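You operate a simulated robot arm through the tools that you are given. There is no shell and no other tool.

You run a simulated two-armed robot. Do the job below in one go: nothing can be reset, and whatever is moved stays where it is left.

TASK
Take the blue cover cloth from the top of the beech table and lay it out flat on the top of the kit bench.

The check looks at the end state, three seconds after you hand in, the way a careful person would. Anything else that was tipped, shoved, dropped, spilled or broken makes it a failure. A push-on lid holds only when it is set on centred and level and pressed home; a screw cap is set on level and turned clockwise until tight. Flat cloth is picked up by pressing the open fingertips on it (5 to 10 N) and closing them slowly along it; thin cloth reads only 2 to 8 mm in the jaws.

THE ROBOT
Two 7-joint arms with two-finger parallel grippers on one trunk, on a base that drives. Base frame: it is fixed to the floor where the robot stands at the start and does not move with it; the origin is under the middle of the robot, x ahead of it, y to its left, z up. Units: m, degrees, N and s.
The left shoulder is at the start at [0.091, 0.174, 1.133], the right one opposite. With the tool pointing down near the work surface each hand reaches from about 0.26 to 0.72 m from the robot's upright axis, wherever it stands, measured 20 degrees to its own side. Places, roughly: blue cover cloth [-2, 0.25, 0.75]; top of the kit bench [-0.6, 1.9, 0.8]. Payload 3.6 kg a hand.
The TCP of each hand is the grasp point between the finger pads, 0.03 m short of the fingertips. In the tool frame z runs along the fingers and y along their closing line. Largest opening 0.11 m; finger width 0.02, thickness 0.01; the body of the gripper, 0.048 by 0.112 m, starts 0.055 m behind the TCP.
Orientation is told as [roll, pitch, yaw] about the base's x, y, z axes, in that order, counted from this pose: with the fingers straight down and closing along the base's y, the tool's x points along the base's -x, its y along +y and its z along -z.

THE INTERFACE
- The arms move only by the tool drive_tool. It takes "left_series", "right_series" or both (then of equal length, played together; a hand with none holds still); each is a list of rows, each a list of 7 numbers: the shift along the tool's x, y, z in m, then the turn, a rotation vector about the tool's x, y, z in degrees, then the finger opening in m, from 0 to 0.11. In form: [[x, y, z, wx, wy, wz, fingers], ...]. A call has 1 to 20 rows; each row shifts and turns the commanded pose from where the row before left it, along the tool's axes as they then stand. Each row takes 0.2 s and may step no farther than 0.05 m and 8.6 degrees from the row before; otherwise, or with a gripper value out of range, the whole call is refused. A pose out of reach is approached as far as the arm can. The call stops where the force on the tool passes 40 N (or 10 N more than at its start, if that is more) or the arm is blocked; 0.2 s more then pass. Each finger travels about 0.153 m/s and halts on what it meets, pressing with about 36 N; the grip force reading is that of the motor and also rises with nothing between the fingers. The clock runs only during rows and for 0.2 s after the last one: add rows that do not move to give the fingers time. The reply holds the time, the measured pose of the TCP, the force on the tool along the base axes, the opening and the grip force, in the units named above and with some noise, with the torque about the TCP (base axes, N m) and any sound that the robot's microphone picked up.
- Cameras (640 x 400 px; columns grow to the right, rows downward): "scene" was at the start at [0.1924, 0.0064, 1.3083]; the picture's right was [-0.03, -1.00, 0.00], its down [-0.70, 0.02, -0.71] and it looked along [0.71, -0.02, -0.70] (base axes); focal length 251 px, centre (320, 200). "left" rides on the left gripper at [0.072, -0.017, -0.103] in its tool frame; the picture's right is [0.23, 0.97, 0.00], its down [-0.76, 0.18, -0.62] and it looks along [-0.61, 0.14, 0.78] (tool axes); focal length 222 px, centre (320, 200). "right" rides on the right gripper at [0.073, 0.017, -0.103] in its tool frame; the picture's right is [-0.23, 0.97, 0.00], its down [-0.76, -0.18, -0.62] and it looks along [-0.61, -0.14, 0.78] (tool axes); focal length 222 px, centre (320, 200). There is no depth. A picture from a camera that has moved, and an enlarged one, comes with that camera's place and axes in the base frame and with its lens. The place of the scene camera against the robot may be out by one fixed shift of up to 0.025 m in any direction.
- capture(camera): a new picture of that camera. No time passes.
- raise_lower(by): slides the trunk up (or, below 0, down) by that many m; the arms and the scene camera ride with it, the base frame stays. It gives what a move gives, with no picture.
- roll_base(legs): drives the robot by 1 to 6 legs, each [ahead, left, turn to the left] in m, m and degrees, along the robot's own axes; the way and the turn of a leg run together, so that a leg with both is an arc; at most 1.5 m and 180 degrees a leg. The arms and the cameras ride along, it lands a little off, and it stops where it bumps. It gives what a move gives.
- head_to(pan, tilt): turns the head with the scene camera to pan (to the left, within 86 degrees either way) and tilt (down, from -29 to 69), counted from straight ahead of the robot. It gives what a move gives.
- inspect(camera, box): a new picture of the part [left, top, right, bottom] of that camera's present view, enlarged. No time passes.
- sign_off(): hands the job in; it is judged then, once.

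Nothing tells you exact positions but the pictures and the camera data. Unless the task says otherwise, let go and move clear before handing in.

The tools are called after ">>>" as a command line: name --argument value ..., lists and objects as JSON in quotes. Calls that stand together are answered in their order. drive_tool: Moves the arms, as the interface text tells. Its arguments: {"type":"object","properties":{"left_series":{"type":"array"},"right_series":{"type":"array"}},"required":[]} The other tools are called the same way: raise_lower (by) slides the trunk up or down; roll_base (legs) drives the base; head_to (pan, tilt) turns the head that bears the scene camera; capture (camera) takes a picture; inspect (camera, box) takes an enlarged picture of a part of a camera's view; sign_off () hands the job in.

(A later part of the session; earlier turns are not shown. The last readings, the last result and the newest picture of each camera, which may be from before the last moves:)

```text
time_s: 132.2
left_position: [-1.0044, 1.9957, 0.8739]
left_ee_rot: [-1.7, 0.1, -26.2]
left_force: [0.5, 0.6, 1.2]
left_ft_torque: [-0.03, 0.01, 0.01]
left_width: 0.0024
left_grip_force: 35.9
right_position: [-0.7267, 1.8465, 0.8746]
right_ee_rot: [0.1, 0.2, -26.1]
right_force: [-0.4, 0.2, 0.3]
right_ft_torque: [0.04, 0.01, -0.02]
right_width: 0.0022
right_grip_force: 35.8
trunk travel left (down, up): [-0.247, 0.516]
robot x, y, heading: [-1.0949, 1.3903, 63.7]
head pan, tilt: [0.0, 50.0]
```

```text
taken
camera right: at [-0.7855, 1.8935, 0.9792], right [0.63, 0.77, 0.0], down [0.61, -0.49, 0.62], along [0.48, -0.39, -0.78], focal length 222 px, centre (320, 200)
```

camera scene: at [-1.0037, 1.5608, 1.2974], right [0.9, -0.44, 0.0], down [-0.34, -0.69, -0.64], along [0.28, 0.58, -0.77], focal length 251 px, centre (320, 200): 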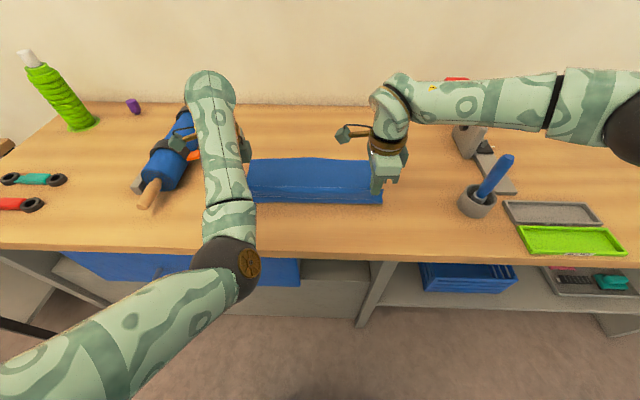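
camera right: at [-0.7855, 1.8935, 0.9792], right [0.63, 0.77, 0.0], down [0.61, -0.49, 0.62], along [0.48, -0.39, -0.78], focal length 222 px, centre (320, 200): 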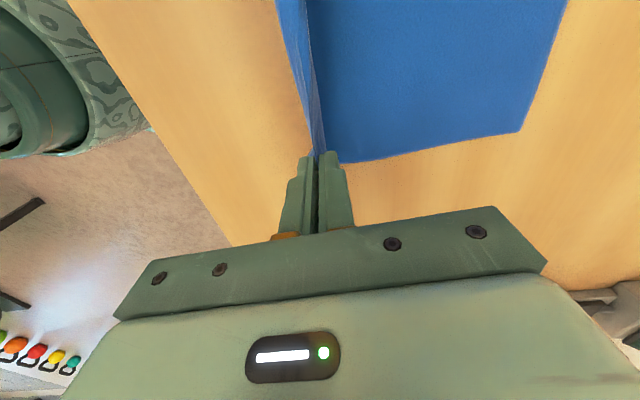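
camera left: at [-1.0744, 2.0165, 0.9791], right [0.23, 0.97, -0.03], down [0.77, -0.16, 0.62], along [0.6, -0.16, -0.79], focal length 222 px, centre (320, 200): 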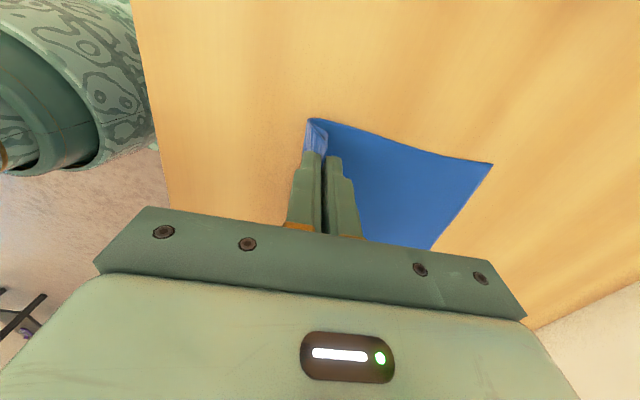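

The near part is now low with both hands level. I roll back a little more and lower with the arms.

>>> roll_base --legs '[[-0.025, 0, 0]]'

>>> drive_tool --left_series '[[0, 0, 0.006, 0, 0, 0, 0], [0, 0, 0.006, 0, 0, 0, 0], [0, 0, 0.006, 0, 0, 0, 0], [0, 0, 0, 0, 0, 0, 0]]' --right_series '[[0, 0, 0.006, 0, 0, 0, 0], [0, 0, 0.006, 0, 0, 0, 0], [0, 0, 0.006, 0, 0, 0, 0], [0, 0, 0, 0, 0, 0, 0]]'

>>> capture --camera "left"

>>> capture --camera "right"

>>> capture --camera "scene"

```text
time_s: 133.1
left_position: [-1.0158, 1.9718, 0.8761]
left_ee_rot: [-1.6, 0.1, -26.1]
left_force: [-0.8, -1.0, -0.8]
left_ft_torque: [0.02, -0.03, 0.02]
left_width: 0.002
left_grip_force: 35.8
right_position: [-0.7398, 1.8228, 0.8769]
right_ee_rot: [0.2, 0.1, -26.1]
right_force: [-0.8, -0.4, -0.2]
right_ft_torque: [0.05, 0.03, -0.03]
right_width: 0.0021
right_grip_force: 35.8
trunk travel left (down, up): [-0.247, 0.516]
robot x, y, heading: [-1.1035, 1.3676, 63.8]
head pan, tilt: [0.0, 50.0]
```

```text
time_s: 134.1
left_position: [-1.0152, 1.9733, 0.8565]
left_ee_rot: [-1.7, 0.1, -26.2]
left_force: [0.7, 0.1, 0.9]
left_ft_torque: [0.01, 0.0, -0.01]
left_width: 0.0022
left_grip_force: 35.5
right_position: [-0.7393, 1.8233, 0.8571]
right_ee_rot: [-0.2, 0.1, -26.1]
right_force: [0.1, 0.6, 0.0]
right_ft_torque: [0.02, 0.01, -0.04]
right_width: 0.0021
right_grip_force: 35.7
trunk travel left (down, up): [-0.247, 0.516]
robot x, y, heading: [-1.1039, 1.3645, 63.8]
head pan, tilt: [0.0, 50.0]
```

```text
taken
camera left: at [-1.0857, 1.9933, 0.9614], right [0.23, 0.97, -0.03], down [0.77, -0.16, 0.62], along [0.6, -0.16, -0.79], focal length 222 px, centre (320, 200)
```

left: 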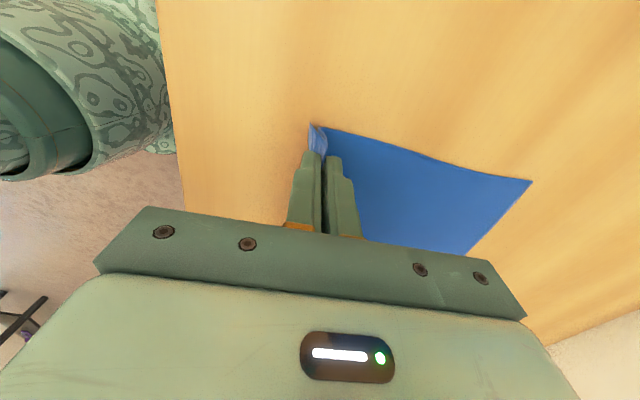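

```text
taken
camera right: at [-0.7967, 1.8711, 0.9614], right [0.63, 0.77, 0.0], down [0.61, -0.49, 0.62], along [0.48, -0.39, -0.78], focal length 222 px, centre (320, 200)
```

right: 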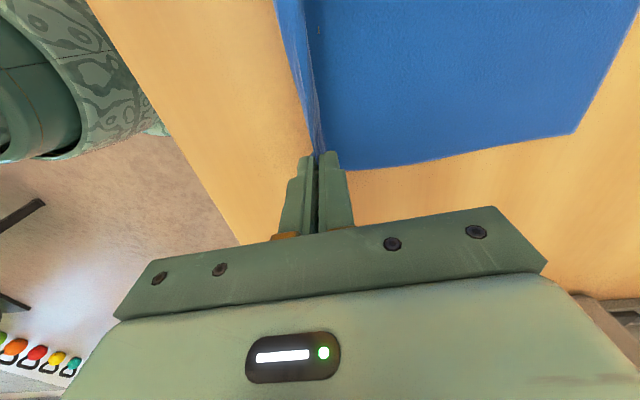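

```text
taken
camera scene: at [-1.0149, 1.538, 1.2974], right [0.9, -0.44, 0.0], down [-0.34, -0.69, -0.64], along [0.28, 0.58, -0.77], focal length 251 px, centre (320, 200)
```

scene: 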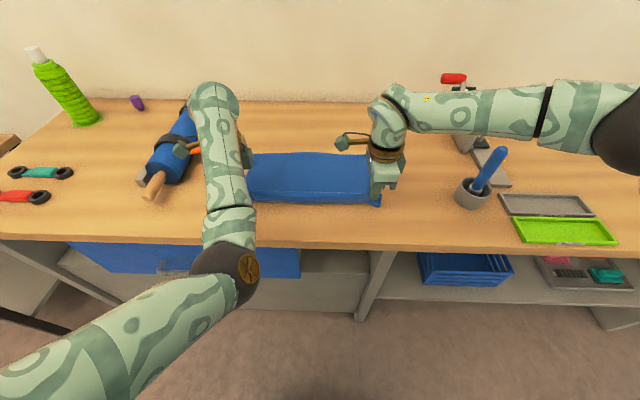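

The far hem has not slid at all; just ~3 cm of height remains. I roll back 1.5 cm and lower to the bench in small steps, drawing the left hand back slightly more to take up its slack.

>>> roll_base --legs '[[-0.015, 0, 0]]'

>>> drive_tool --left_series '[[0, -0.003, 0.006, 0, 0, 0, 0], [0, -0.003, 0.006, 0, 0, 0, 0], [0, -0.003, 0.006, 0, 0, 0, 0], [0, 0, 0, 0, 0, 0, 0]]' --right_series '[[0, 0, 0.006, 0, 0, 0, 0], [0, 0, 0.006, 0, 0, 0, 0], [0, 0, 0.006, 0, 0, 0, 0], [0, 0, 0, 0, 0, 0, 0]]'

>>> capture --camera "left"

>>> capture --camera "right"

>>> inspect --camera "scene" --box '[200, 120, 440, 270]'

```text
time_s: 134.8
left_position: [-1.0223, 1.9591, 0.8573]
left_ee_rot: [-1.7, 0.1, -26.2]
left_force: [0.2, 0.2, -0.5]
left_ft_torque: [0.01, -0.02, 0.01]
left_width: 0.0021
left_grip_force: 36.1
right_position: [-0.7457, 1.8094, 0.8575]
right_ee_rot: [0.0, 0.1, -26.2]
right_force: [0.2, -0.2, 0.2]
right_ft_torque: [0.03, 0.0, -0.02]
right_width: 0.0022
right_grip_force: 36.3
trunk travel left (down, up): [-0.247, 0.516]
robot x, y, heading: [-1.108, 1.3561, 63.7]
head pan, tilt: [0.0, 50.0]
```

```text
time_s: 135.8
left_position: [-1.0266, 1.9523, 0.8406]
left_ee_rot: [-1.6, 0.2, -26.1]
left_force: [0.2, -0.9, 0.7]
left_ft_torque: [-0.02, 0.0, 0.06]
left_width: 0.0025
left_grip_force: 36.0
right_position: [-0.7449, 1.8102, 0.8409]
right_ee_rot: [0.2, 0.2, -26.1]
right_force: [-0.3, -0.7, 7.0]
right_ft_torque: [-0.13, -0.05, -0.03]
right_width: 0.0021
right_grip_force: 35.7
trunk travel left (down, up): [-0.247, 0.516]
robot x, y, heading: [-1.1103, 1.3555, 63.9]
head pan, tilt: [0.0, 50.0]
```

```text
taken
camera left: at [-1.0967, 1.9712, 0.9438], right [0.23, 0.97, -0.03], down [0.77, -0.16, 0.62], along [0.6, -0.16, -0.79], focal length 222 px, centre (320, 200)
```

left: 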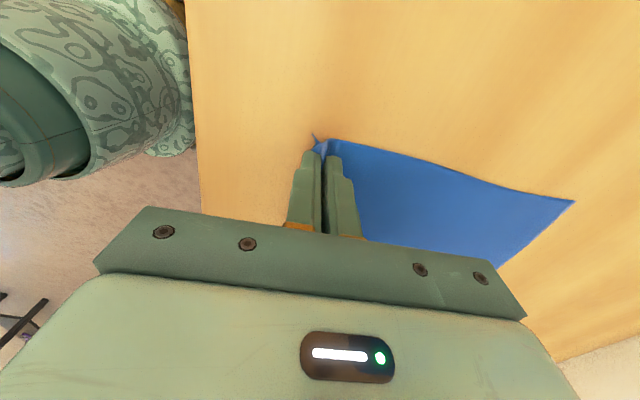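

```text
taken
camera right: at [-0.8037, 1.8574, 0.9441], right [0.63, 0.77, 0.0], down [0.61, -0.5, 0.62], along [0.48, -0.39, -0.78], focal length 222 px, centre (320, 200)
```

right: 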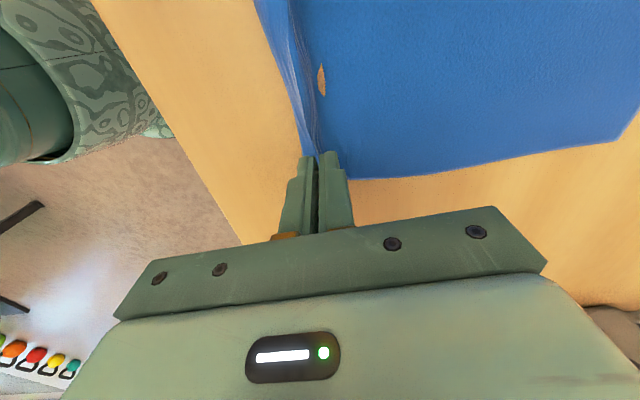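

```text
2.67 times, centred on (320, 195) of scene
camera zoom: at [-1.0218, 1.5241, 1.2976], right [0.9, -0.44, 0.0], down [-0.34, -0.69, -0.64], along [0.28, 0.58, -0.77], focal length 669 px, centre (320, 213)
```

zoom: 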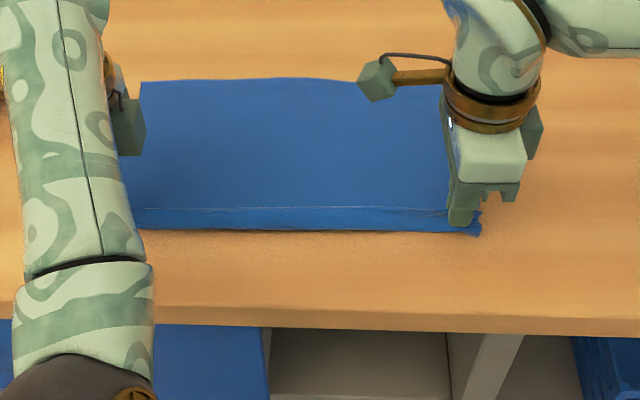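

The right fingertips touch the bench (7 N) and the main panel lies flat and square. But the short near flap may be tucking under as I draw back, so I lift the hands 3 cm to look at it.

>>> drive_tool --left_series '[[0, 0, -0.01, 0, 0, 0, 0], [0, 0, -0.01, 0, 0, 0, 0], [0, 0, -0.01, 0, 0, 0, 0], [0, 0, 0, 0, 0, 0, 0]]' --right_series '[[0, 0, -0.01, 0, 0, 0, 0], [0, 0, -0.01, 0, 0, 0, 0], [0, 0, -0.01, 0, 0, 0, 0], [0, 0, 0, 0, 0, 0, 0]]'

>>> inspect --camera "left" --box '[200, 60, 440, 210]'

>>> inspect --camera "right" --box '[200, 0, 520, 200]'

>>> inspect --camera "scene" --box '[230, 140, 410, 252]'

```text
time_s: 136.8
left_position: [-1.0248, 1.9553, 0.8663]
left_ee_rot: [-1.7, 0.0, -26.2]
left_force: [0.9, 0.2, 0.4]
left_ft_torque: [0.0, 0.01, 0.02]
left_width: 0.0023
left_grip_force: 36.0
left hand out of reach, approached as far as the arm can: row 3
right_position: [-0.7454, 1.8102, 0.871]
right_ee_rot: [0.0, 0.1, -26.1]
right_force: [-0.3, 0.4, -0.3]
right_ft_torque: [0.0, 0.02, 0.0]
right_width: 0.002
right_grip_force: 36.6
trunk travel left (down, up): [-0.247, 0.516]
robot x, y, heading: [-1.1125, 1.3544, 63.4]
head pan, tilt: [0.0, 50.0]
```

```text
2.67 times, centred on (320, 135) of left
camera zoom: at [-1.0955, 1.975, 0.9713], right [0.23, 0.97, -0.03], down [0.77, -0.16, 0.62], along [0.6, -0.16, -0.79], focal length 592 px, centre (320, 373)
```

zoom: 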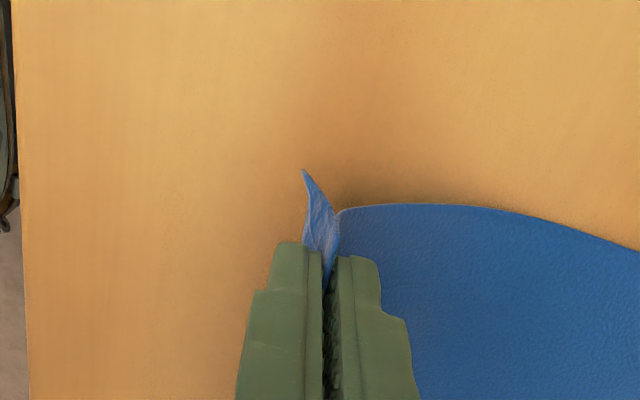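

```text
2.00 times, centred on (360, 100) of right
camera zoom: at [-0.8036, 1.8572, 0.9736], right [0.63, 0.78, 0.0], down [0.61, -0.49, 0.62], along [0.48, -0.39, -0.78], focal length 444 px, centre (240, 400)
```

zoom: 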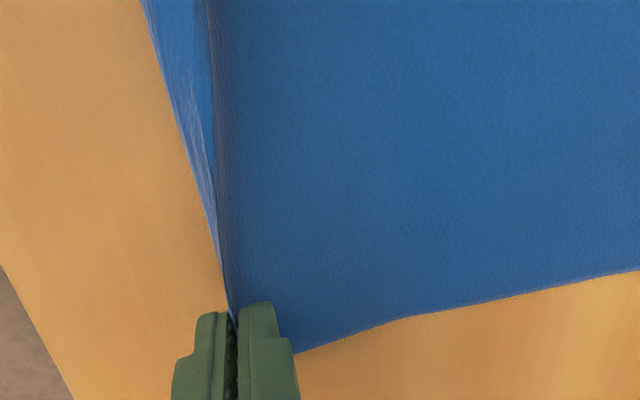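

```text
3.56 times, centred on (320, 196) of scene
camera zoom: at [-1.0215, 1.5247, 1.2974], right [0.9, -0.44, 0.0], down [-0.34, -0.69, -0.64], along [0.28, 0.58, -0.77], focal length 892 px, centre (320, 214)
```

zoom: 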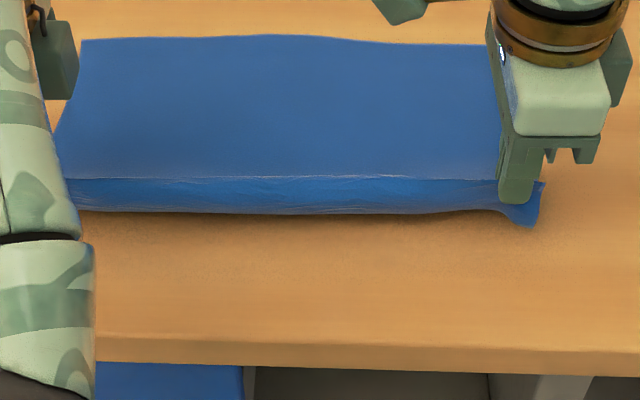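

The near flap hangs free on my side, as it should. I draw back 2 cm to tension the cloth, then lower while easing forward so the flap lays out toward me instead of tucking under.

>>> roll_base --legs '[[-0.02, 0, 0]]'

>>> drive_tool --left_series '[[0, 0.004, 0.004, 0, 0, 0, 0], [0, 0.004, 0.005, 0, 0, 0, 0], [0, 0.004, 0.005, 0, 0, 0, 0], [0, 0.003, 0.004, 0, 0, 0, 0], [0, 0, 0, 0, 0, 0, 0]]' --right_series '[[0, 0.004, 0.006, 0, 0, 0, 0], [0, 0.004, 0.006, 0, 0, 0, 0], [0, 0.004, 0.006, 0, 0, 0, 0], [0, 0.003, 0.005, 0, 0, 0, 0], [0, 0, 0, 0, 0, 0, 0]]'

>>> inspect --camera "left" --box '[200, 60, 440, 210]'

>>> inspect --camera "right" --box '[200, 0, 520, 200]'

>>> inspect --camera "scene" --box '[230, 140, 410, 252]'

```text
time_s: 137.6
left_position: [-1.0347, 1.9372, 0.8678]
left_ee_rot: [-1.6, 0.1, -26.2]
left_force: [0.6, -1.2, 0.1]
left_ft_torque: [-0.02, 0.01, -0.01]
left_width: 0.0021
left_grip_force: 36.2
right_position: [-0.7543, 1.7914, 0.8704]
right_ee_rot: [0.0, 0.1, -26.1]
right_force: [0.5, 0.1, 0.1]
right_ft_torque: [0.02, -0.03, -0.02]
right_width: 0.0021
right_grip_force: 35.9
trunk travel left (down, up): [-0.247, 0.516]
robot x, y, heading: [-1.1212, 1.3396, 63.8]
head pan, tilt: [0.0, 50.0]
```

```text
time_s: 138.8
left_position: [-1.0285, 1.9511, 0.8478]
left_ee_rot: [-1.6, 0.1, -26.2]
left_force: [0.2, 0.7, 0.0]
left_ft_torque: [0.03, -0.01, 0.02]
left_width: 0.0022
left_grip_force: 35.9
right_position: [-0.7484, 1.8047, 0.8462]
right_ee_rot: [0.0, 0.1, -26.1]
right_force: [0.0, -0.2, 0.0]
right_ft_torque: [0.02, 0.0, -0.02]
right_width: 0.0021
right_grip_force: 35.6
trunk travel left (down, up): [-0.247, 0.516]
robot x, y, heading: [-1.1207, 1.3346, 63.9]
head pan, tilt: [0.0, 50.0]
```

```text
2.67 times, centred on (320, 135) of left
camera zoom: at [-1.098, 1.9699, 0.9529], right [0.23, 0.97, -0.03], down [0.77, -0.16, 0.62], along [0.6, -0.16, -0.79], focal length 592 px, centre (320, 373)
```

zoom: 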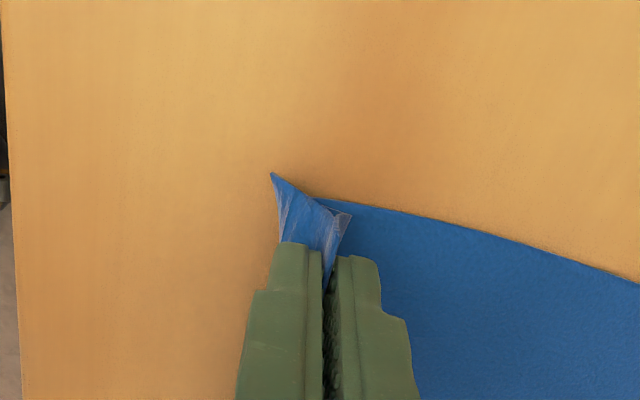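

```text
2.00 times, centred on (360, 100) of right
camera zoom: at [-0.8064, 1.8525, 0.9502], right [0.63, 0.77, 0.0], down [0.61, -0.49, 0.62], along [0.48, -0.39, -0.78], focal length 444 px, centre (240, 400)
```

zoom: 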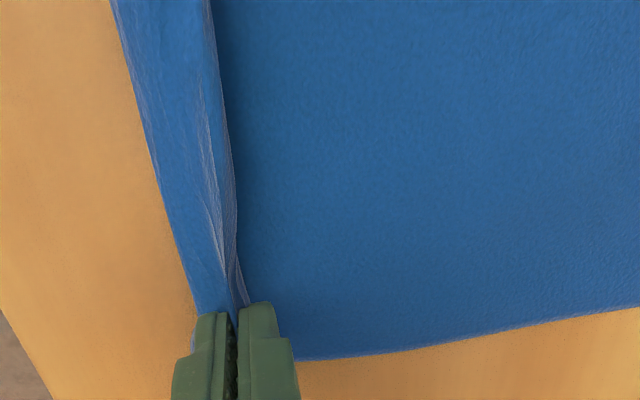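

```text
3.56 times, centred on (320, 196) of scene
camera zoom: at [-1.0304, 1.5066, 1.2975], right [0.9, -0.44, 0.0], down [-0.34, -0.69, -0.64], along [0.28, 0.58, -0.77], focal length 892 px, centre (320, 214)
```

zoom: 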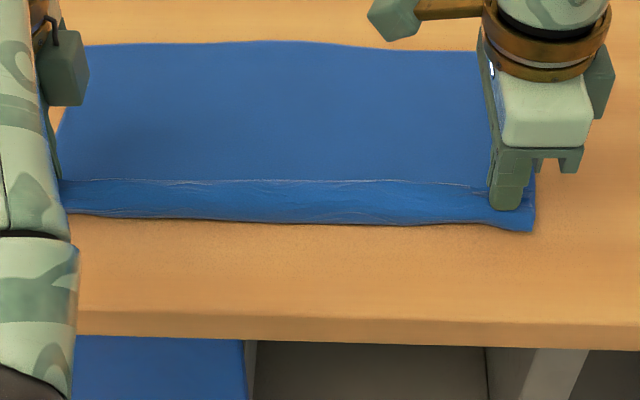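

The flap now lies out toward me. I lower the last few millimetres to contact.

>>> drive_tool --left_series '[[0, 0.001, 0.002, 0, 0, 0, 0], [0, 0.001, 0.002, 0, 0, 0, 0], [0, 0, 0.002, 0, 0, 0, 0], [0, 0, 0.001, 0, 0, 0, 0], [0, 0, 0, 0, 0, 0, 0]]' --right_series '[[0, 0.001, 0.002, 0, 0, 0, 0], [0, 0.001, 0.002, 0, 0, 0, 0], [0, 0, 0.001, 0, 0, 0, 0], [0, 0, 0, 0, 0, 0, 0], [0, 0, 0, 0, 0, 0, 0]]'

```text
time_s: 140.0
left_position: [-1.0264, 1.953, 0.8413]
left_ee_rot: [-1.7, 0.2, -26.1]
left_force: [-0.3, -0.4, 0.6]
left_ft_torque: [-0.01, 0.02, 0.0]
left_width: 0.0018
left_grip_force: 36.4
right_position: [-0.747, 1.8066, 0.8409]
right_ee_rot: [0.0, 0.1, -26.1]
right_force: [0.0, 0.0, 1.4]
right_ft_torque: [-0.01, 0.06, -0.04]
right_width: 0.0021
right_grip_force: 36.4
trunk travel left (down, up): [-0.247, 0.516]
robot x, y, heading: [-1.119, 1.3365, 63.9]
head pan, tilt: [0.0, 50.0]
```

>>> drive_tool --left_series '[[0, 0, 0.001, 0, 0, 0, 0], [0, 0, 0.0007, 0, 0, 0, 0], [0, 0, 0, 0, 0, 0, 0]]' --right_series '[[0, 0, 0.0005, 0, 0, 0, 0], [0, 0, 0.0003, 0, 0, 0, 0], [0, 0, 0, 0, 0, 0, 0]]'

```text
time_s: 140.8
left_position: [-1.0263, 1.9516, 0.8391]
left_ee_rot: [-1.6, 0.2, -26.2]
left_force: [0.3, -0.6, 1.2]
left_ft_torque: [-0.02, 0.02, 0.0]
left_width: 0.002
left_grip_force: 36.1
right_position: [-0.7471, 1.8066, 0.8414]
right_ee_rot: [0.0, 0.1, -26.1]
right_force: [-1.5, 0.7, 2.4]
right_ft_torque: [0.0, 0.04, 0.0]
right_width: 0.0021
right_grip_force: 36.1
trunk travel left (down, up): [-0.247, 0.516]
robot x, y, heading: [-1.1192, 1.3365, 63.9]
head pan, tilt: [0.0, 50.0]
```

Light contact on both (1–2.5 N). I press a hair more and open both slowly so the pinched ridge is spread flat again.

>>> drive_tool --left_series '[[0, 0, 0.0012, 0, 0, 0, 0], [0, 0, 0, 0, 0, 0, 0], [0, 0, 0, 0, 0, 0, 0.004], [0, 0, 0, 0, 0, 0, 0.007], [0, 0, 0, 0, 0, 0, 0.01], [0, 0, 0, 0, 0, 0, 0.013], [0, 0, 0, 0, 0, 0, 0.016], [0, 0, 0, 0, 0, 0, 0.019], [0, 0, 0, 0, 0, 0, 0.022], [0, 0, 0, 0, 0, 0, 0.025]]' --right_series '[[0, 0, 0.0005, 0, 0, 0, 0], [0, 0, 0, 0, 0, 0, 0], [0, 0, 0, 0, 0, 0, 0.004], [0, 0, 0, 0, 0, 0, 0.007], [0, 0, 0, 0, 0, 0, 0.01], [0, 0, 0, 0, 0, 0, 0.013], [0, 0, 0, 0, 0, 0, 0.016], [0, 0, 0, 0, 0, 0, 0.019], [0, 0, 0, 0, 0, 0, 0.022], [0, 0, 0, 0, 0, 0, 0.025]]'

>>> inspect --camera "left" --box '[200, 60, 440, 210]'

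>>> inspect --camera "right" --box '[200, 0, 520, 200]'

>>> inspect --camera "scene" --box '[230, 140, 410, 252]'

```text
time_s: 143.0
left_position: [-1.0279, 1.9527, 0.8367]
left_ee_rot: [-1.7, 0.1, -26.2]
left_force: [1.2, 0.2, -0.5]
left_ft_torque: [0.0, 0.02, 0.04]
left_width: 0.0249
left_grip_force: 0.1
right_position: [-0.7481, 1.8056, 0.8395]
right_ee_rot: [0.0, 0.0, -26.1]
right_force: [-0.1, 0.7, -0.3]
right_ft_torque: [0.0, -0.01, 0.01]
right_width: 0.0252
right_grip_force: 0.1
trunk travel left (down, up): [-0.247, 0.516]
robot x, y, heading: [-1.1176, 1.333, 63.8]
head pan, tilt: [0.0, 50.0]
```

```text
2.67 times, centred on (320, 135) of left
camera zoom: at [-1.0972, 1.9716, 0.9428], right [0.23, 0.97, -0.03], down [0.77, -0.16, 0.62], along [0.6, -0.16, -0.79], focal length 592 px, centre (320, 373)
```

zoom: 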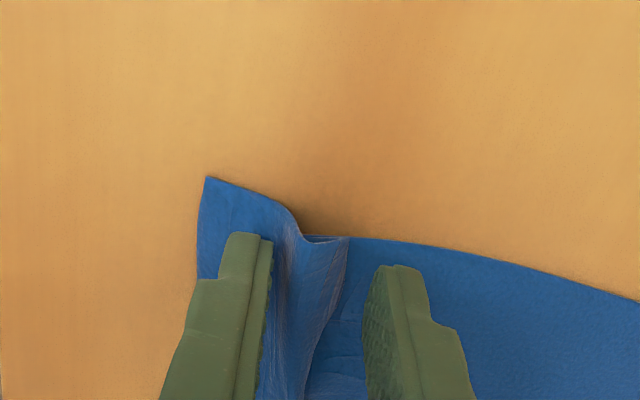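

```text
2.00 times, centred on (360, 100) of right
camera zoom: at [-0.805, 1.8546, 0.9441], right [0.63, 0.77, 0.0], down [0.61, -0.49, 0.62], along [0.48, -0.39, -0.78], focal length 444 px, centre (240, 400)
```

zoom: 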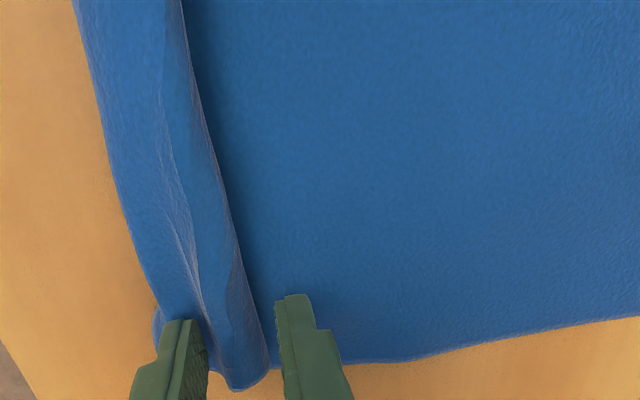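

```text
3.56 times, centred on (320, 196) of scene
camera zoom: at [-1.0303, 1.5067, 1.2974], right [0.9, -0.44, 0.0], down [-0.34, -0.69, -0.64], along [0.28, 0.58, -0.77], focal length 892 px, centre (320, 214)
```

zoom: 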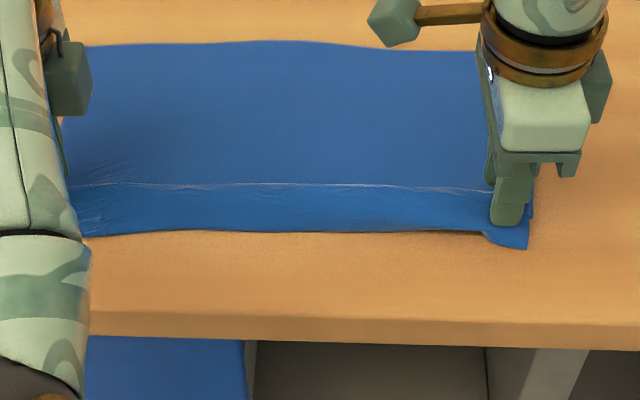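

Released: the cloth lies flat except for a low standing ridge along the near side where it was pinched. I press the open fingertips down on both sides of it and spread them further to pull the ridge flat.

>>> drive_tool --left_series '[[0, 0, 0.001, 0, 0, 0, 0.025], [0, 0, 0.001, 0, 0, 0, 0.025], [0, 0, 0, 0, 0, 0, 0.025]]' --right_series '[[0, 0, 0.001, 0, 0, 0, 0.025], [0, 0, 0.001, 0, 0, 0, 0.025], [0, 0, 0, 0, 0, 0, 0.025]]'

```text
time_s: 143.8
left_position: [-1.0269, 1.9517, 0.8357]
left_ee_rot: [-1.7, 0.1, -26.2]
left_force: [0.4, 0.0, 0.5]
left_ft_torque: [0.05, -0.03, -0.01]
left_width: 0.0253
left_grip_force: 0.0
right_position: [-0.7463, 1.8066, 0.8373]
right_ee_rot: [0.0, 0.1, -26.1]
right_force: [0.0, -0.1, 0.0]
right_ft_torque: [0.0, -0.01, 0.01]
right_width: 0.0252
right_grip_force: 0.1
trunk travel left (down, up): [-0.247, 0.516]
robot x, y, heading: [-1.1176, 1.3373, 63.7]
head pan, tilt: [0.0, 50.0]
```

>>> drive_tool --left_series '[[0, 0, 0.001, 0, 0, 0, 0.025], [0, 0, 0.001, 0, 0, 0, 0.025], [0, 0, 0.001, 0, 0, 0, 0.025], [0, 0, 0, 0, 0, 0, 0.025]]' --right_series '[[0, 0, 0.001, 0, 0, 0, 0.025], [0, 0, 0.001, 0, 0, 0, 0.025], [0, 0, 0.001, 0, 0, 0, 0.025], [0, 0, 0, 0, 0, 0, 0.025]]'

```text
time_s: 144.8
left_position: [-1.0273, 1.9522, 0.8333]
left_ee_rot: [-1.7, 0.2, -26.2]
left_force: [0.4, 0.3, -0.6]
left_ft_torque: [-0.02, 0.02, 0.0]
left_width: 0.025
left_grip_force: 0.1
right_position: [-0.7477, 1.8066, 0.8362]
right_ee_rot: [0.0, 0.1, -26.2]
right_force: [0.3, 0.5, -0.2]
right_ft_torque: [0.0, -0.02, 0.03]
right_width: 0.0248
right_grip_force: 0.0
trunk travel left (down, up): [-0.247, 0.516]
robot x, y, heading: [-1.1192, 1.3377, 63.8]
head pan, tilt: [0.0, 50.0]
```

>>> drive_tool --left_series '[[0, 0, 0.001, 0, 0, 0, 0.025], [0, 0, 0.001, 0, 0, 0, 0.025], [0, 0, 0.001, 0, 0, 0, 0.025], [0, 0, 0, 0, 0, 0, 0.025], [0, 0, 0, 0, 0, 0, 0.025]]' --right_series '[[0, 0, 0.001, 0, 0, 0, 0.025], [0, 0, 0.001, 0, 0, 0, 0.025], [0, 0, 0.001, 0, 0, 0, 0.025], [0, 0, 0, 0, 0, 0, 0.025], [0, 0, 0, 0, 0, 0, 0.025]]'

>>> inspect --camera "left" --box '[200, 60, 440, 210]'

>>> inspect --camera "right" --box '[200, 60, 440, 210]'

```text
time_s: 146.0
left_position: [-1.0269, 1.9521, 0.8315]
left_ee_rot: [-1.4, 0.1, -26.3]
left_force: [1.0, 3.8, 19.4]
left_ft_torque: [0.44, -0.18, 0.03]
left_width: 0.0259
left_grip_force: 1.3
right_position: [-0.7474, 1.8063, 0.8334]
right_ee_rot: [0.0, 0.0, -26.2]
right_force: [0.2, -0.7, -0.3]
right_ft_torque: [0.0, -0.02, 0.03]
right_width: 0.0248
right_grip_force: 0.1
trunk travel left (down, up): [-0.247, 0.516]
robot x, y, heading: [-1.1169, 1.3359, 63.8]
head pan, tilt: [0.0, 50.0]
```

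```text
2.67 times, centred on (320, 135) of left
camera zoom: at [-1.0975, 1.9705, 0.9366], right [0.23, 0.97, -0.02], down [0.77, -0.16, 0.62], along [0.6, -0.16, -0.79], focal length 592 px, centre (320, 373)
```

zoom: 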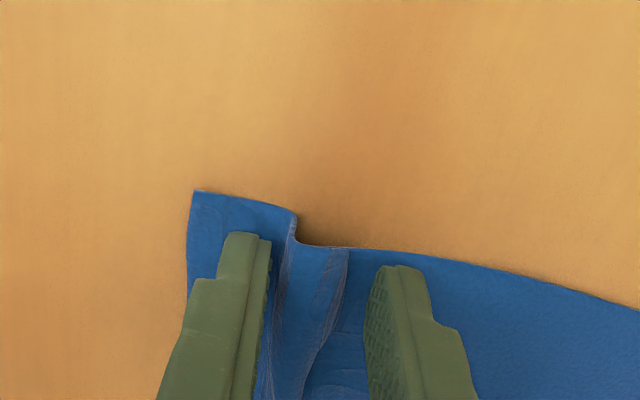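

```text
2.67 times, centred on (320, 135) of right
camera zoom: at [-0.8053, 1.8535, 0.937], right [0.63, 0.77, 0.0], down [0.61, -0.5, 0.62], along [0.48, -0.39, -0.78], focal length 592 px, centre (320, 373)
```

zoom: 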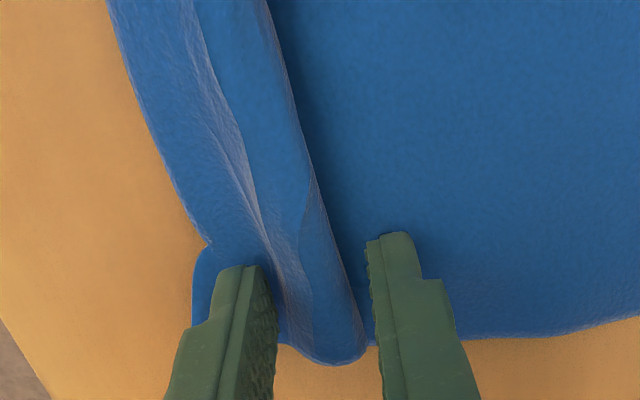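

Left contacts first because that hand is tilted slightly (far finger lower); bench is at z≈0.80. I lift a touch and tilt both hands so only the near finger will press on the flap.

>>> drive_tool --left_series '[[0, 0, -0.003, 0, 0, 0, 0.025], [0, 0, 0, -7.5, 0, 0, 0.025], [0, 0, 0, 0, 0, 0, 0.025], [0, 0, 0, 0, 0, 0, 0.025]]' --right_series '[[0, 0, 0, 0, 0, 0, 0.025], [0, 0, 0, -6, 0, 0, 0.025], [0, 0, 0, 0, 0, 0, 0.025], [0, 0, 0, 0, 0, 0, 0.025]]'

>>> capture --camera "scene"

```text
time_s: 147.0
left_position: [-1.0274, 1.9516, 0.8333]
left_ee_rot: [5.9, 0.1, -26.2]
left_force: [-0.4, -1.2, 5.1]
left_ft_torque: [-0.14, 0.08, -0.01]
left_width: 0.0254
left_grip_force: 1.0
right_position: [-0.7462, 1.8066, 0.8344]
right_ee_rot: [6.2, 0.1, -26.1]
right_force: [-1.7, -1.0, 11.2]
right_ft_torque: [-0.18, 0.18, -0.01]
right_width: 0.0255
right_grip_force: 0.4
trunk travel left (down, up): [-0.247, 0.516]
robot x, y, heading: [-1.1179, 1.3381, 63.7]
head pan, tilt: [0.0, 50.0]
```

```text
taken
camera scene: at [-1.0312, 1.5049, 1.2978], right [0.9, -0.44, 0.0], down [-0.34, -0.69, -0.64], along [0.28, 0.58, -0.77], focal length 251 px, centre (320, 200)
```

scene: 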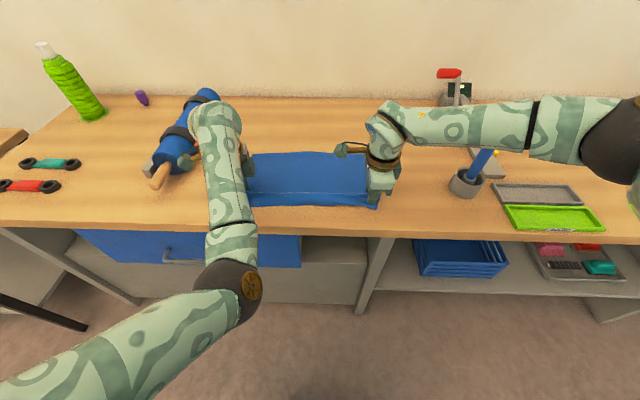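

Now only the near fingers press on the flap (5 N left, 11 N right). I slowly open both grippers, which sweeps the near fingers toward me and should pull the ridge flat.

>>> drive_tool --left_series '[[0, 0, -0.0001, 0, 0, 0, 0.029], [0, 0, -0.0002, 0, 0, 0, 0.033], [0, 0, -0.0002, 0, 0, 0, 0.037], [0, 0, -0.0002, 0, 0, 0, 0.041], [0, 0, -0.0002, 0, 0, 0, 0.045], [0, 0, -0.0002, 0, 0, 0, 0.049], [0, 0, -0.0002, 0, 0, 0, 0.053], [0, 0, 0, 0, 0, 0, 0.053]]' --right_series '[[0, 0, -0.0006, 0, 0, 0, 0.029], [0, 0, -0.0003, 0, 0, 0, 0.033], [0, 0, -0.0002, 0, 0, 0, 0.037], [0, 0, -0.0002, 0, 0, 0, 0.041], [0, 0, -0.0002, 0, 0, 0, 0.045], [0, 0, -0.0002, 0, 0, 0, 0.049], [0, 0, -0.0002, 0, 0, 0, 0.053], [0, 0, 0, 0, 0, 0, 0.053]]'

>>> capture --camera "left"

>>> capture --camera "right"

>>> inspect --camera "scene" --box '[230, 130, 410, 242]'

```text
time_s: 148.8
left_position: [-1.0275, 1.9506, 0.8363]
left_ee_rot: [5.9, 0.1, -26.2]
left_force: [1.1, 0.8, 4.3]
left_ft_torque: [-0.08, 0.02, 0.02]
left_width: 0.0523
left_grip_force: 0.0
right_position: [-0.7467, 1.8057, 0.8351]
right_ee_rot: [6.0, 0.1, -26.2]
right_force: [0.9, 4.4, 14.3]
right_ft_torque: [-0.26, 0.28, -0.01]
right_width: 0.0505
right_grip_force: 0.2
trunk travel left (down, up): [-0.247, 0.516]
robot x, y, heading: [-1.1185, 1.3371, 64.0]
head pan, tilt: [0.0, 50.0]
```

```text
taken
camera left: at [-1.1039, 1.9588, 0.9371], right [0.22, 0.97, 0.1], down [0.73, -0.24, 0.64], along [0.64, -0.07, -0.76], focal length 222 px, centre (320, 200)
```

left: 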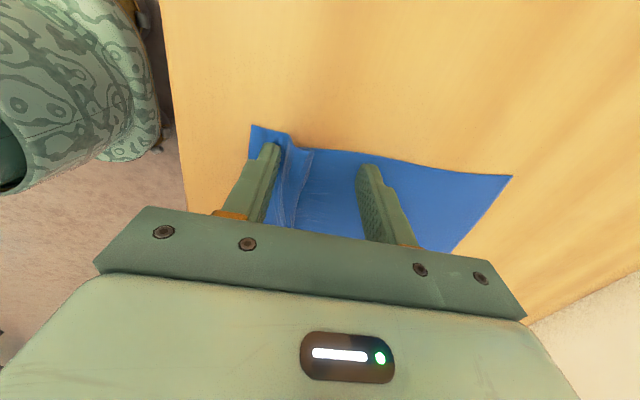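

```text
taken
camera right: at [-0.8103, 1.8438, 0.9401], right [0.63, 0.77, 0.1], down [0.58, -0.55, 0.6], along [0.52, -0.32, -0.79], focal length 222 px, centre (320, 200)
```

right: 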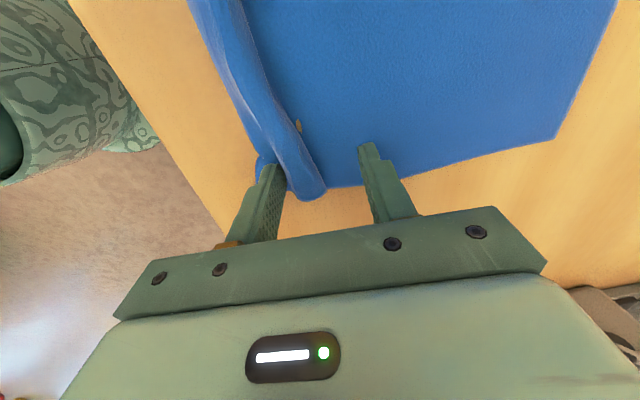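

```text
3.56 times, centred on (320, 186) of scene
camera zoom: at [-1.0311, 1.5056, 1.2977], right [0.9, -0.44, 0.0], down [-0.34, -0.69, -0.64], along [0.28, 0.58, -0.77], focal length 892 px, centre (320, 250)
```

zoom: 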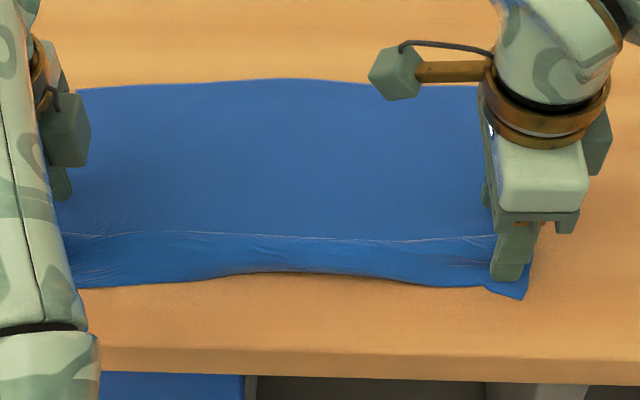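

The near corners are moving toward me and the ridge is shrinking. I keep opening.

>>> drive_tool --left_series '[[0, 0, -0.0001, 0, 0, 0, 0.057], [0, 0, -0.0002, 0, 0, 0, 0.061], [0, 0, -0.0002, 0, 0, 0, 0.065], [0, 0, -0.0002, 0, 0, 0, 0.069], [0, 0, -0.0002, 0, 0, 0, 0.073], [0, 0, -0.0002, 0, 0, 0, 0.077], [0, 0, 0, 0, 0, 0, 0.08], [0, 0, 0, 0, 0, 0, 0.08]]' --right_series '[[0, 0, -0.0005, 0, 0, 0, 0.057], [0, 0, -0.0003, 0, 0, 0, 0.061], [0, 0, -0.0002, 0, 0, 0, 0.065], [0, 0, -0.0002, 0, 0, 0, 0.069], [0, 0, -0.0002, 0, 0, 0, 0.073], [0, 0, -0.0002, 0, 0, 0, 0.077], [0, 0, 0, 0, 0, 0, 0.08], [0, 0, 0, 0, 0, 0, 0.08]]'

>>> capture --camera "left"

>>> capture --camera "right"

>>> inspect --camera "scene" --box '[230, 130, 410, 242]'

```text
time_s: 150.6
left_position: [-1.0277, 1.952, 0.8361]
left_ee_rot: [5.9, 0.0, -26.3]
left_force: [1.0, 1.9, 6.4]
left_ft_torque: [-0.22, 0.11, 0.0]
left_width: 0.0785
left_grip_force: 0.0
right_position: [-0.7479, 1.8055, 0.8367]
right_ee_rot: [6.0, 0.2, -26.1]
right_force: [1.2, 2.8, 14.2]
right_ft_torque: [-0.42, 0.34, -0.02]
right_width: 0.0773
right_grip_force: 0.1
trunk travel left (down, up): [-0.247, 0.516]
robot x, y, heading: [-1.1195, 1.3336, 63.7]
head pan, tilt: [0.0, 50.0]
```

```text
taken
camera left: at [-1.1034, 1.9585, 0.9383], right [0.22, 0.97, 0.1], down [0.73, -0.24, 0.64], along [0.64, -0.07, -0.76], focal length 222 px, centre (320, 200)
```

left: 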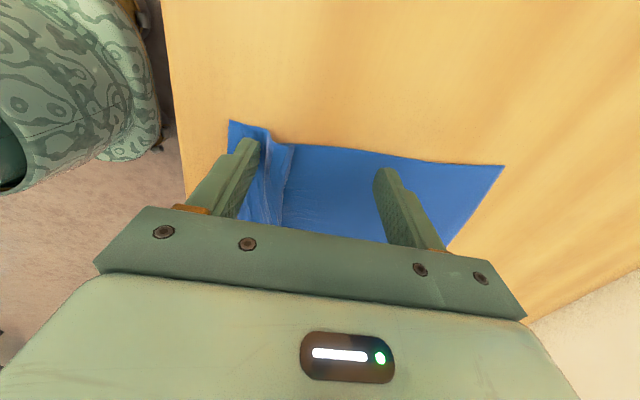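

```text
taken
camera right: at [-0.8104, 1.8435, 0.9416], right [0.63, 0.77, 0.1], down [0.58, -0.55, 0.6], along [0.52, -0.32, -0.79], focal length 222 px, centre (320, 200)
```

right: 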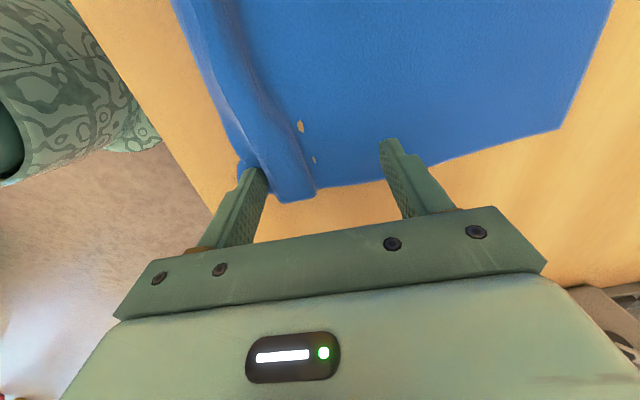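

```text
3.56 times, centred on (320, 186) of scene
camera zoom: at [-1.031, 1.5055, 1.2977], right [0.9, -0.44, 0.0], down [-0.34, -0.69, -0.64], along [0.28, 0.58, -0.77], focal length 892 px, centre (320, 250)
```

zoom: 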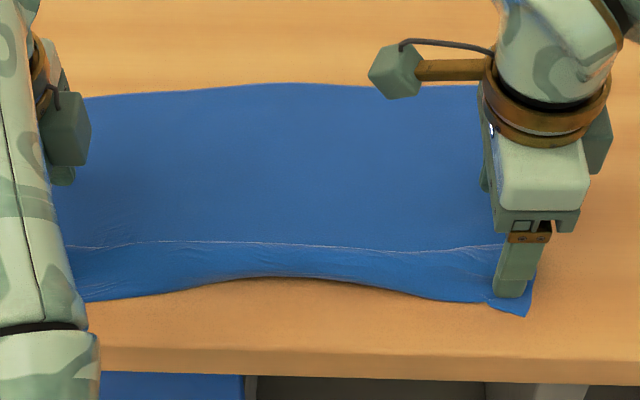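

Pulling only at the corners drags the whole cloth rather than flattening the ridge. I'll instead straddle the ridge and spread it with both fingers pressing: raise, level the hands, set the fingers to 3.4 cm, and shift back over the ridge.

>>> raise_lower --by 0.035

>>> drive_tool --left_series '[[0, 0, 0, 5.9, 0, 0, 0.06], [0, 0, 0, 0, 0, 0, 0.034], [0, 0, 0, 0, 0, 0, 0.034]]' --right_series '[[0, 0, 0, 6.0, 0, 0, 0.06], [0, 0, 0, 0, 0, 0, 0.034], [0, 0, 0, 0, 0, 0, 0.034]]'

>>> capture --camera "left"

>>> capture --camera "right"

>>> inspect --camera "scene" --box '[230, 130, 410, 242]'

```text
time_s: 151.4
left_position: [-1.0263, 1.9522, 0.8699]
left_ee_rot: [5.7, 0.1, -26.2]
left_force: [-0.5, 0.0, 0.4]
left_ft_torque: [0.01, 0.0, 0.04]
left_width: 0.0801
left_grip_force: 0.1
right_position: [-0.7459, 1.8057, 0.8685]
right_ee_rot: [5.7, 0.1, -26.2]
right_force: [-0.5, 0.3, 0.6]
right_ft_torque: [0.0, -0.02, -0.01]
right_width: 0.0798
right_grip_force: 0.0
trunk travel left (down, up): [-0.282, 0.481]
robot x, y, heading: [-1.1143, 1.3351, 63.8]
head pan, tilt: [0.0, 50.0]
```

```text
time_s: 152.2
left_position: [-1.0269, 1.9521, 0.8701]
left_ee_rot: [-0.1, 0.1, -26.3]
left_force: [-0.7, 0.0, 0.8]
left_ft_torque: [-0.03, -0.01, 0.0]
left_width: 0.034
left_grip_force: 0.0
right_position: [-0.7471, 1.8079, 0.8701]
right_ee_rot: [-0.1, 0.1, -26.1]
right_force: [-0.1, -0.2, 0.1]
right_ft_torque: [0.01, -0.02, -0.01]
right_width: 0.034
right_grip_force: 0.0
trunk travel left (down, up): [-0.282, 0.481]
robot x, y, heading: [-1.1186, 1.3382, 63.6]
head pan, tilt: [0.0, 50.0]
```

```text
taken
camera left: at [-1.0986, 1.9687, 0.9745], right [0.23, 0.97, 0.0], down [0.76, -0.18, 0.62], along [0.61, -0.14, -0.78], focal length 222 px, centre (320, 200)
```

left: 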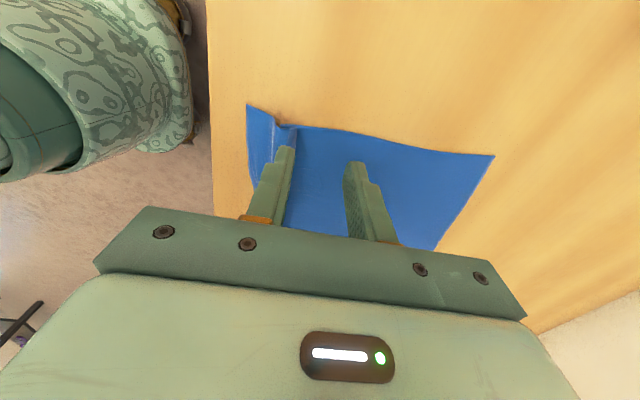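

```text
taken
camera right: at [-0.805, 1.8544, 0.9745], right [0.63, 0.77, 0.0], down [0.61, -0.49, 0.62], along [0.48, -0.39, -0.78], focal length 222 px, centre (320, 200)
```

right: 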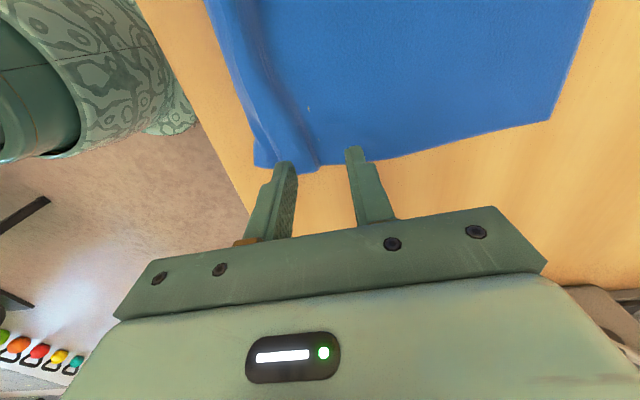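

```text
3.56 times, centred on (320, 186) of scene
camera zoom: at [-1.0374, 1.4924, 1.3334], right [0.9, -0.44, 0.0], down [-0.34, -0.69, -0.64], along [0.28, 0.58, -0.77], focal length 892 px, centre (320, 250)
```

zoom: 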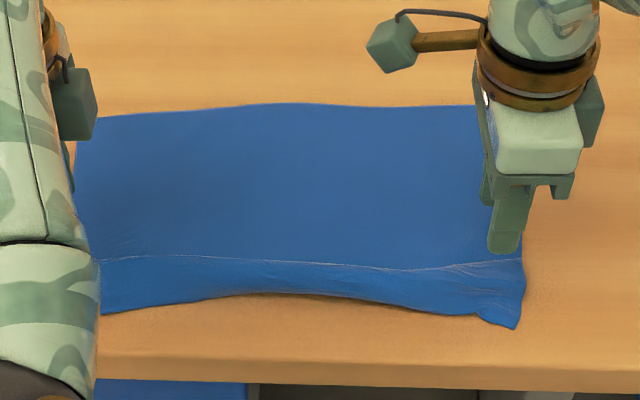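

Released and clear, the cloth shows a soft ridge, with the left far corner having slid a few centimetres toward me. I'll go to the far side, press the fingertips there and draw the cloth away from me, which tensions out the ridge and re-centres it from the bench edge.

>>> raise_lower --by 0.02

>>> roll_base --legs '[[0.14, 0, 0]]'

>>> capture --camera "left"

>>> capture --camera "right"

>>> capture --camera "scene"

```text
time_s: 152.9
left_position: [-1.0252, 1.9522, 0.8905]
left_ee_rot: [-0.1, 0.1, -26.2]
left_force: [-0.5, 1.1, -1.0]
left_ft_torque: [-0.02, 0.02, 0.01]
left_width: 0.0338
left_grip_force: 0.2
right_position: [-0.7475, 1.8082, 0.8893]
right_ee_rot: [-0.1, 0.2, -26.0]
right_force: [0.1, 0.1, 0.6]
right_ft_torque: [0.02, 0.01, -0.03]
right_width: 0.0339
right_grip_force: 0.1
trunk travel left (down, up): [-0.302, 0.461]
robot x, y, heading: [-1.116, 1.3337, 63.7]
head pan, tilt: [0.0, 50.0]
```

```text
time_s: 154.2
left_position: [-0.9644, 2.0778, 0.8896]
left_ee_rot: [-0.1, 0.1, -26.2]
left_force: [0.7, 0.4, -0.5]
left_ft_torque: [0.0, 0.03, 0.02]
left_width: 0.0341
left_grip_force: 0.0
right_position: [-0.6852, 1.9337, 0.89]
right_ee_rot: [-0.1, 0.2, -26.1]
right_force: [0.6, 0.9, -0.6]
right_ft_torque: [-0.03, -0.01, 0.03]
right_width: 0.0339
right_grip_force: 0.0
trunk travel left (down, up): [-0.302, 0.461]
robot x, y, heading: [-1.0565, 1.4614, 63.7]
head pan, tilt: [0.0, 50.0]
```

```text
taken
camera left: at [-1.036, 2.0947, 0.9939], right [0.23, 0.97, 0.0], down [0.76, -0.18, 0.62], along [0.6, -0.14, -0.78], focal length 222 px, centre (320, 200)
```

left: 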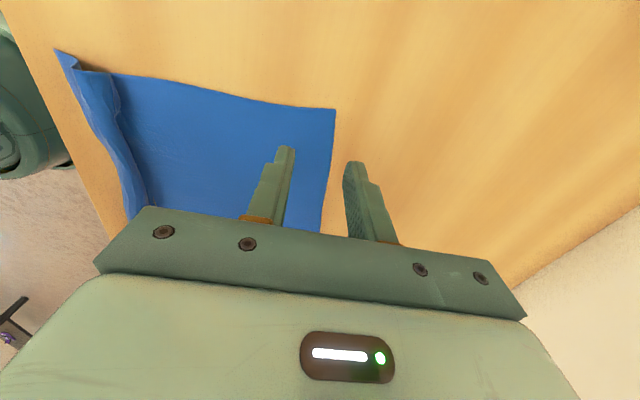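

```text
taken
camera right: at [-0.7425, 1.98, 0.9937], right [0.63, 0.77, 0.0], down [0.61, -0.49, 0.62], along [0.48, -0.4, -0.78], focal length 222 px, centre (320, 200)
```

right: 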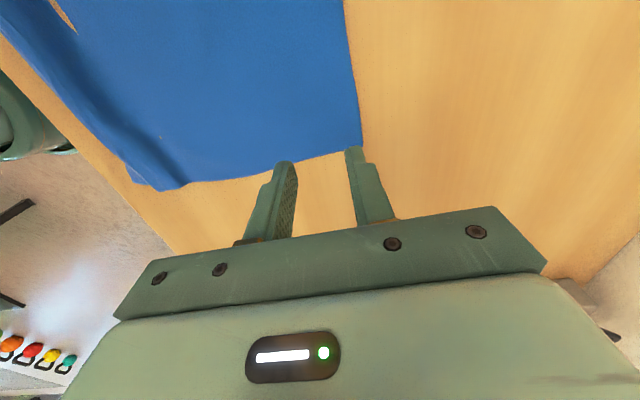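

```text
taken
camera scene: at [-0.9788, 1.611, 1.3536], right [0.9, -0.44, 0.0], down [-0.34, -0.69, -0.64], along [0.28, 0.58, -0.77], focal length 251 px, centre (320, 200)
```

scene: 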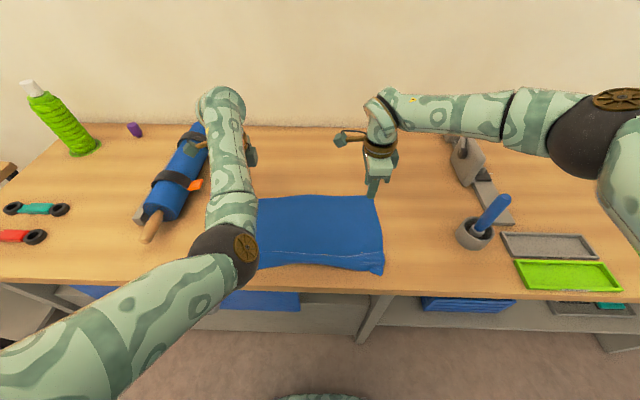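

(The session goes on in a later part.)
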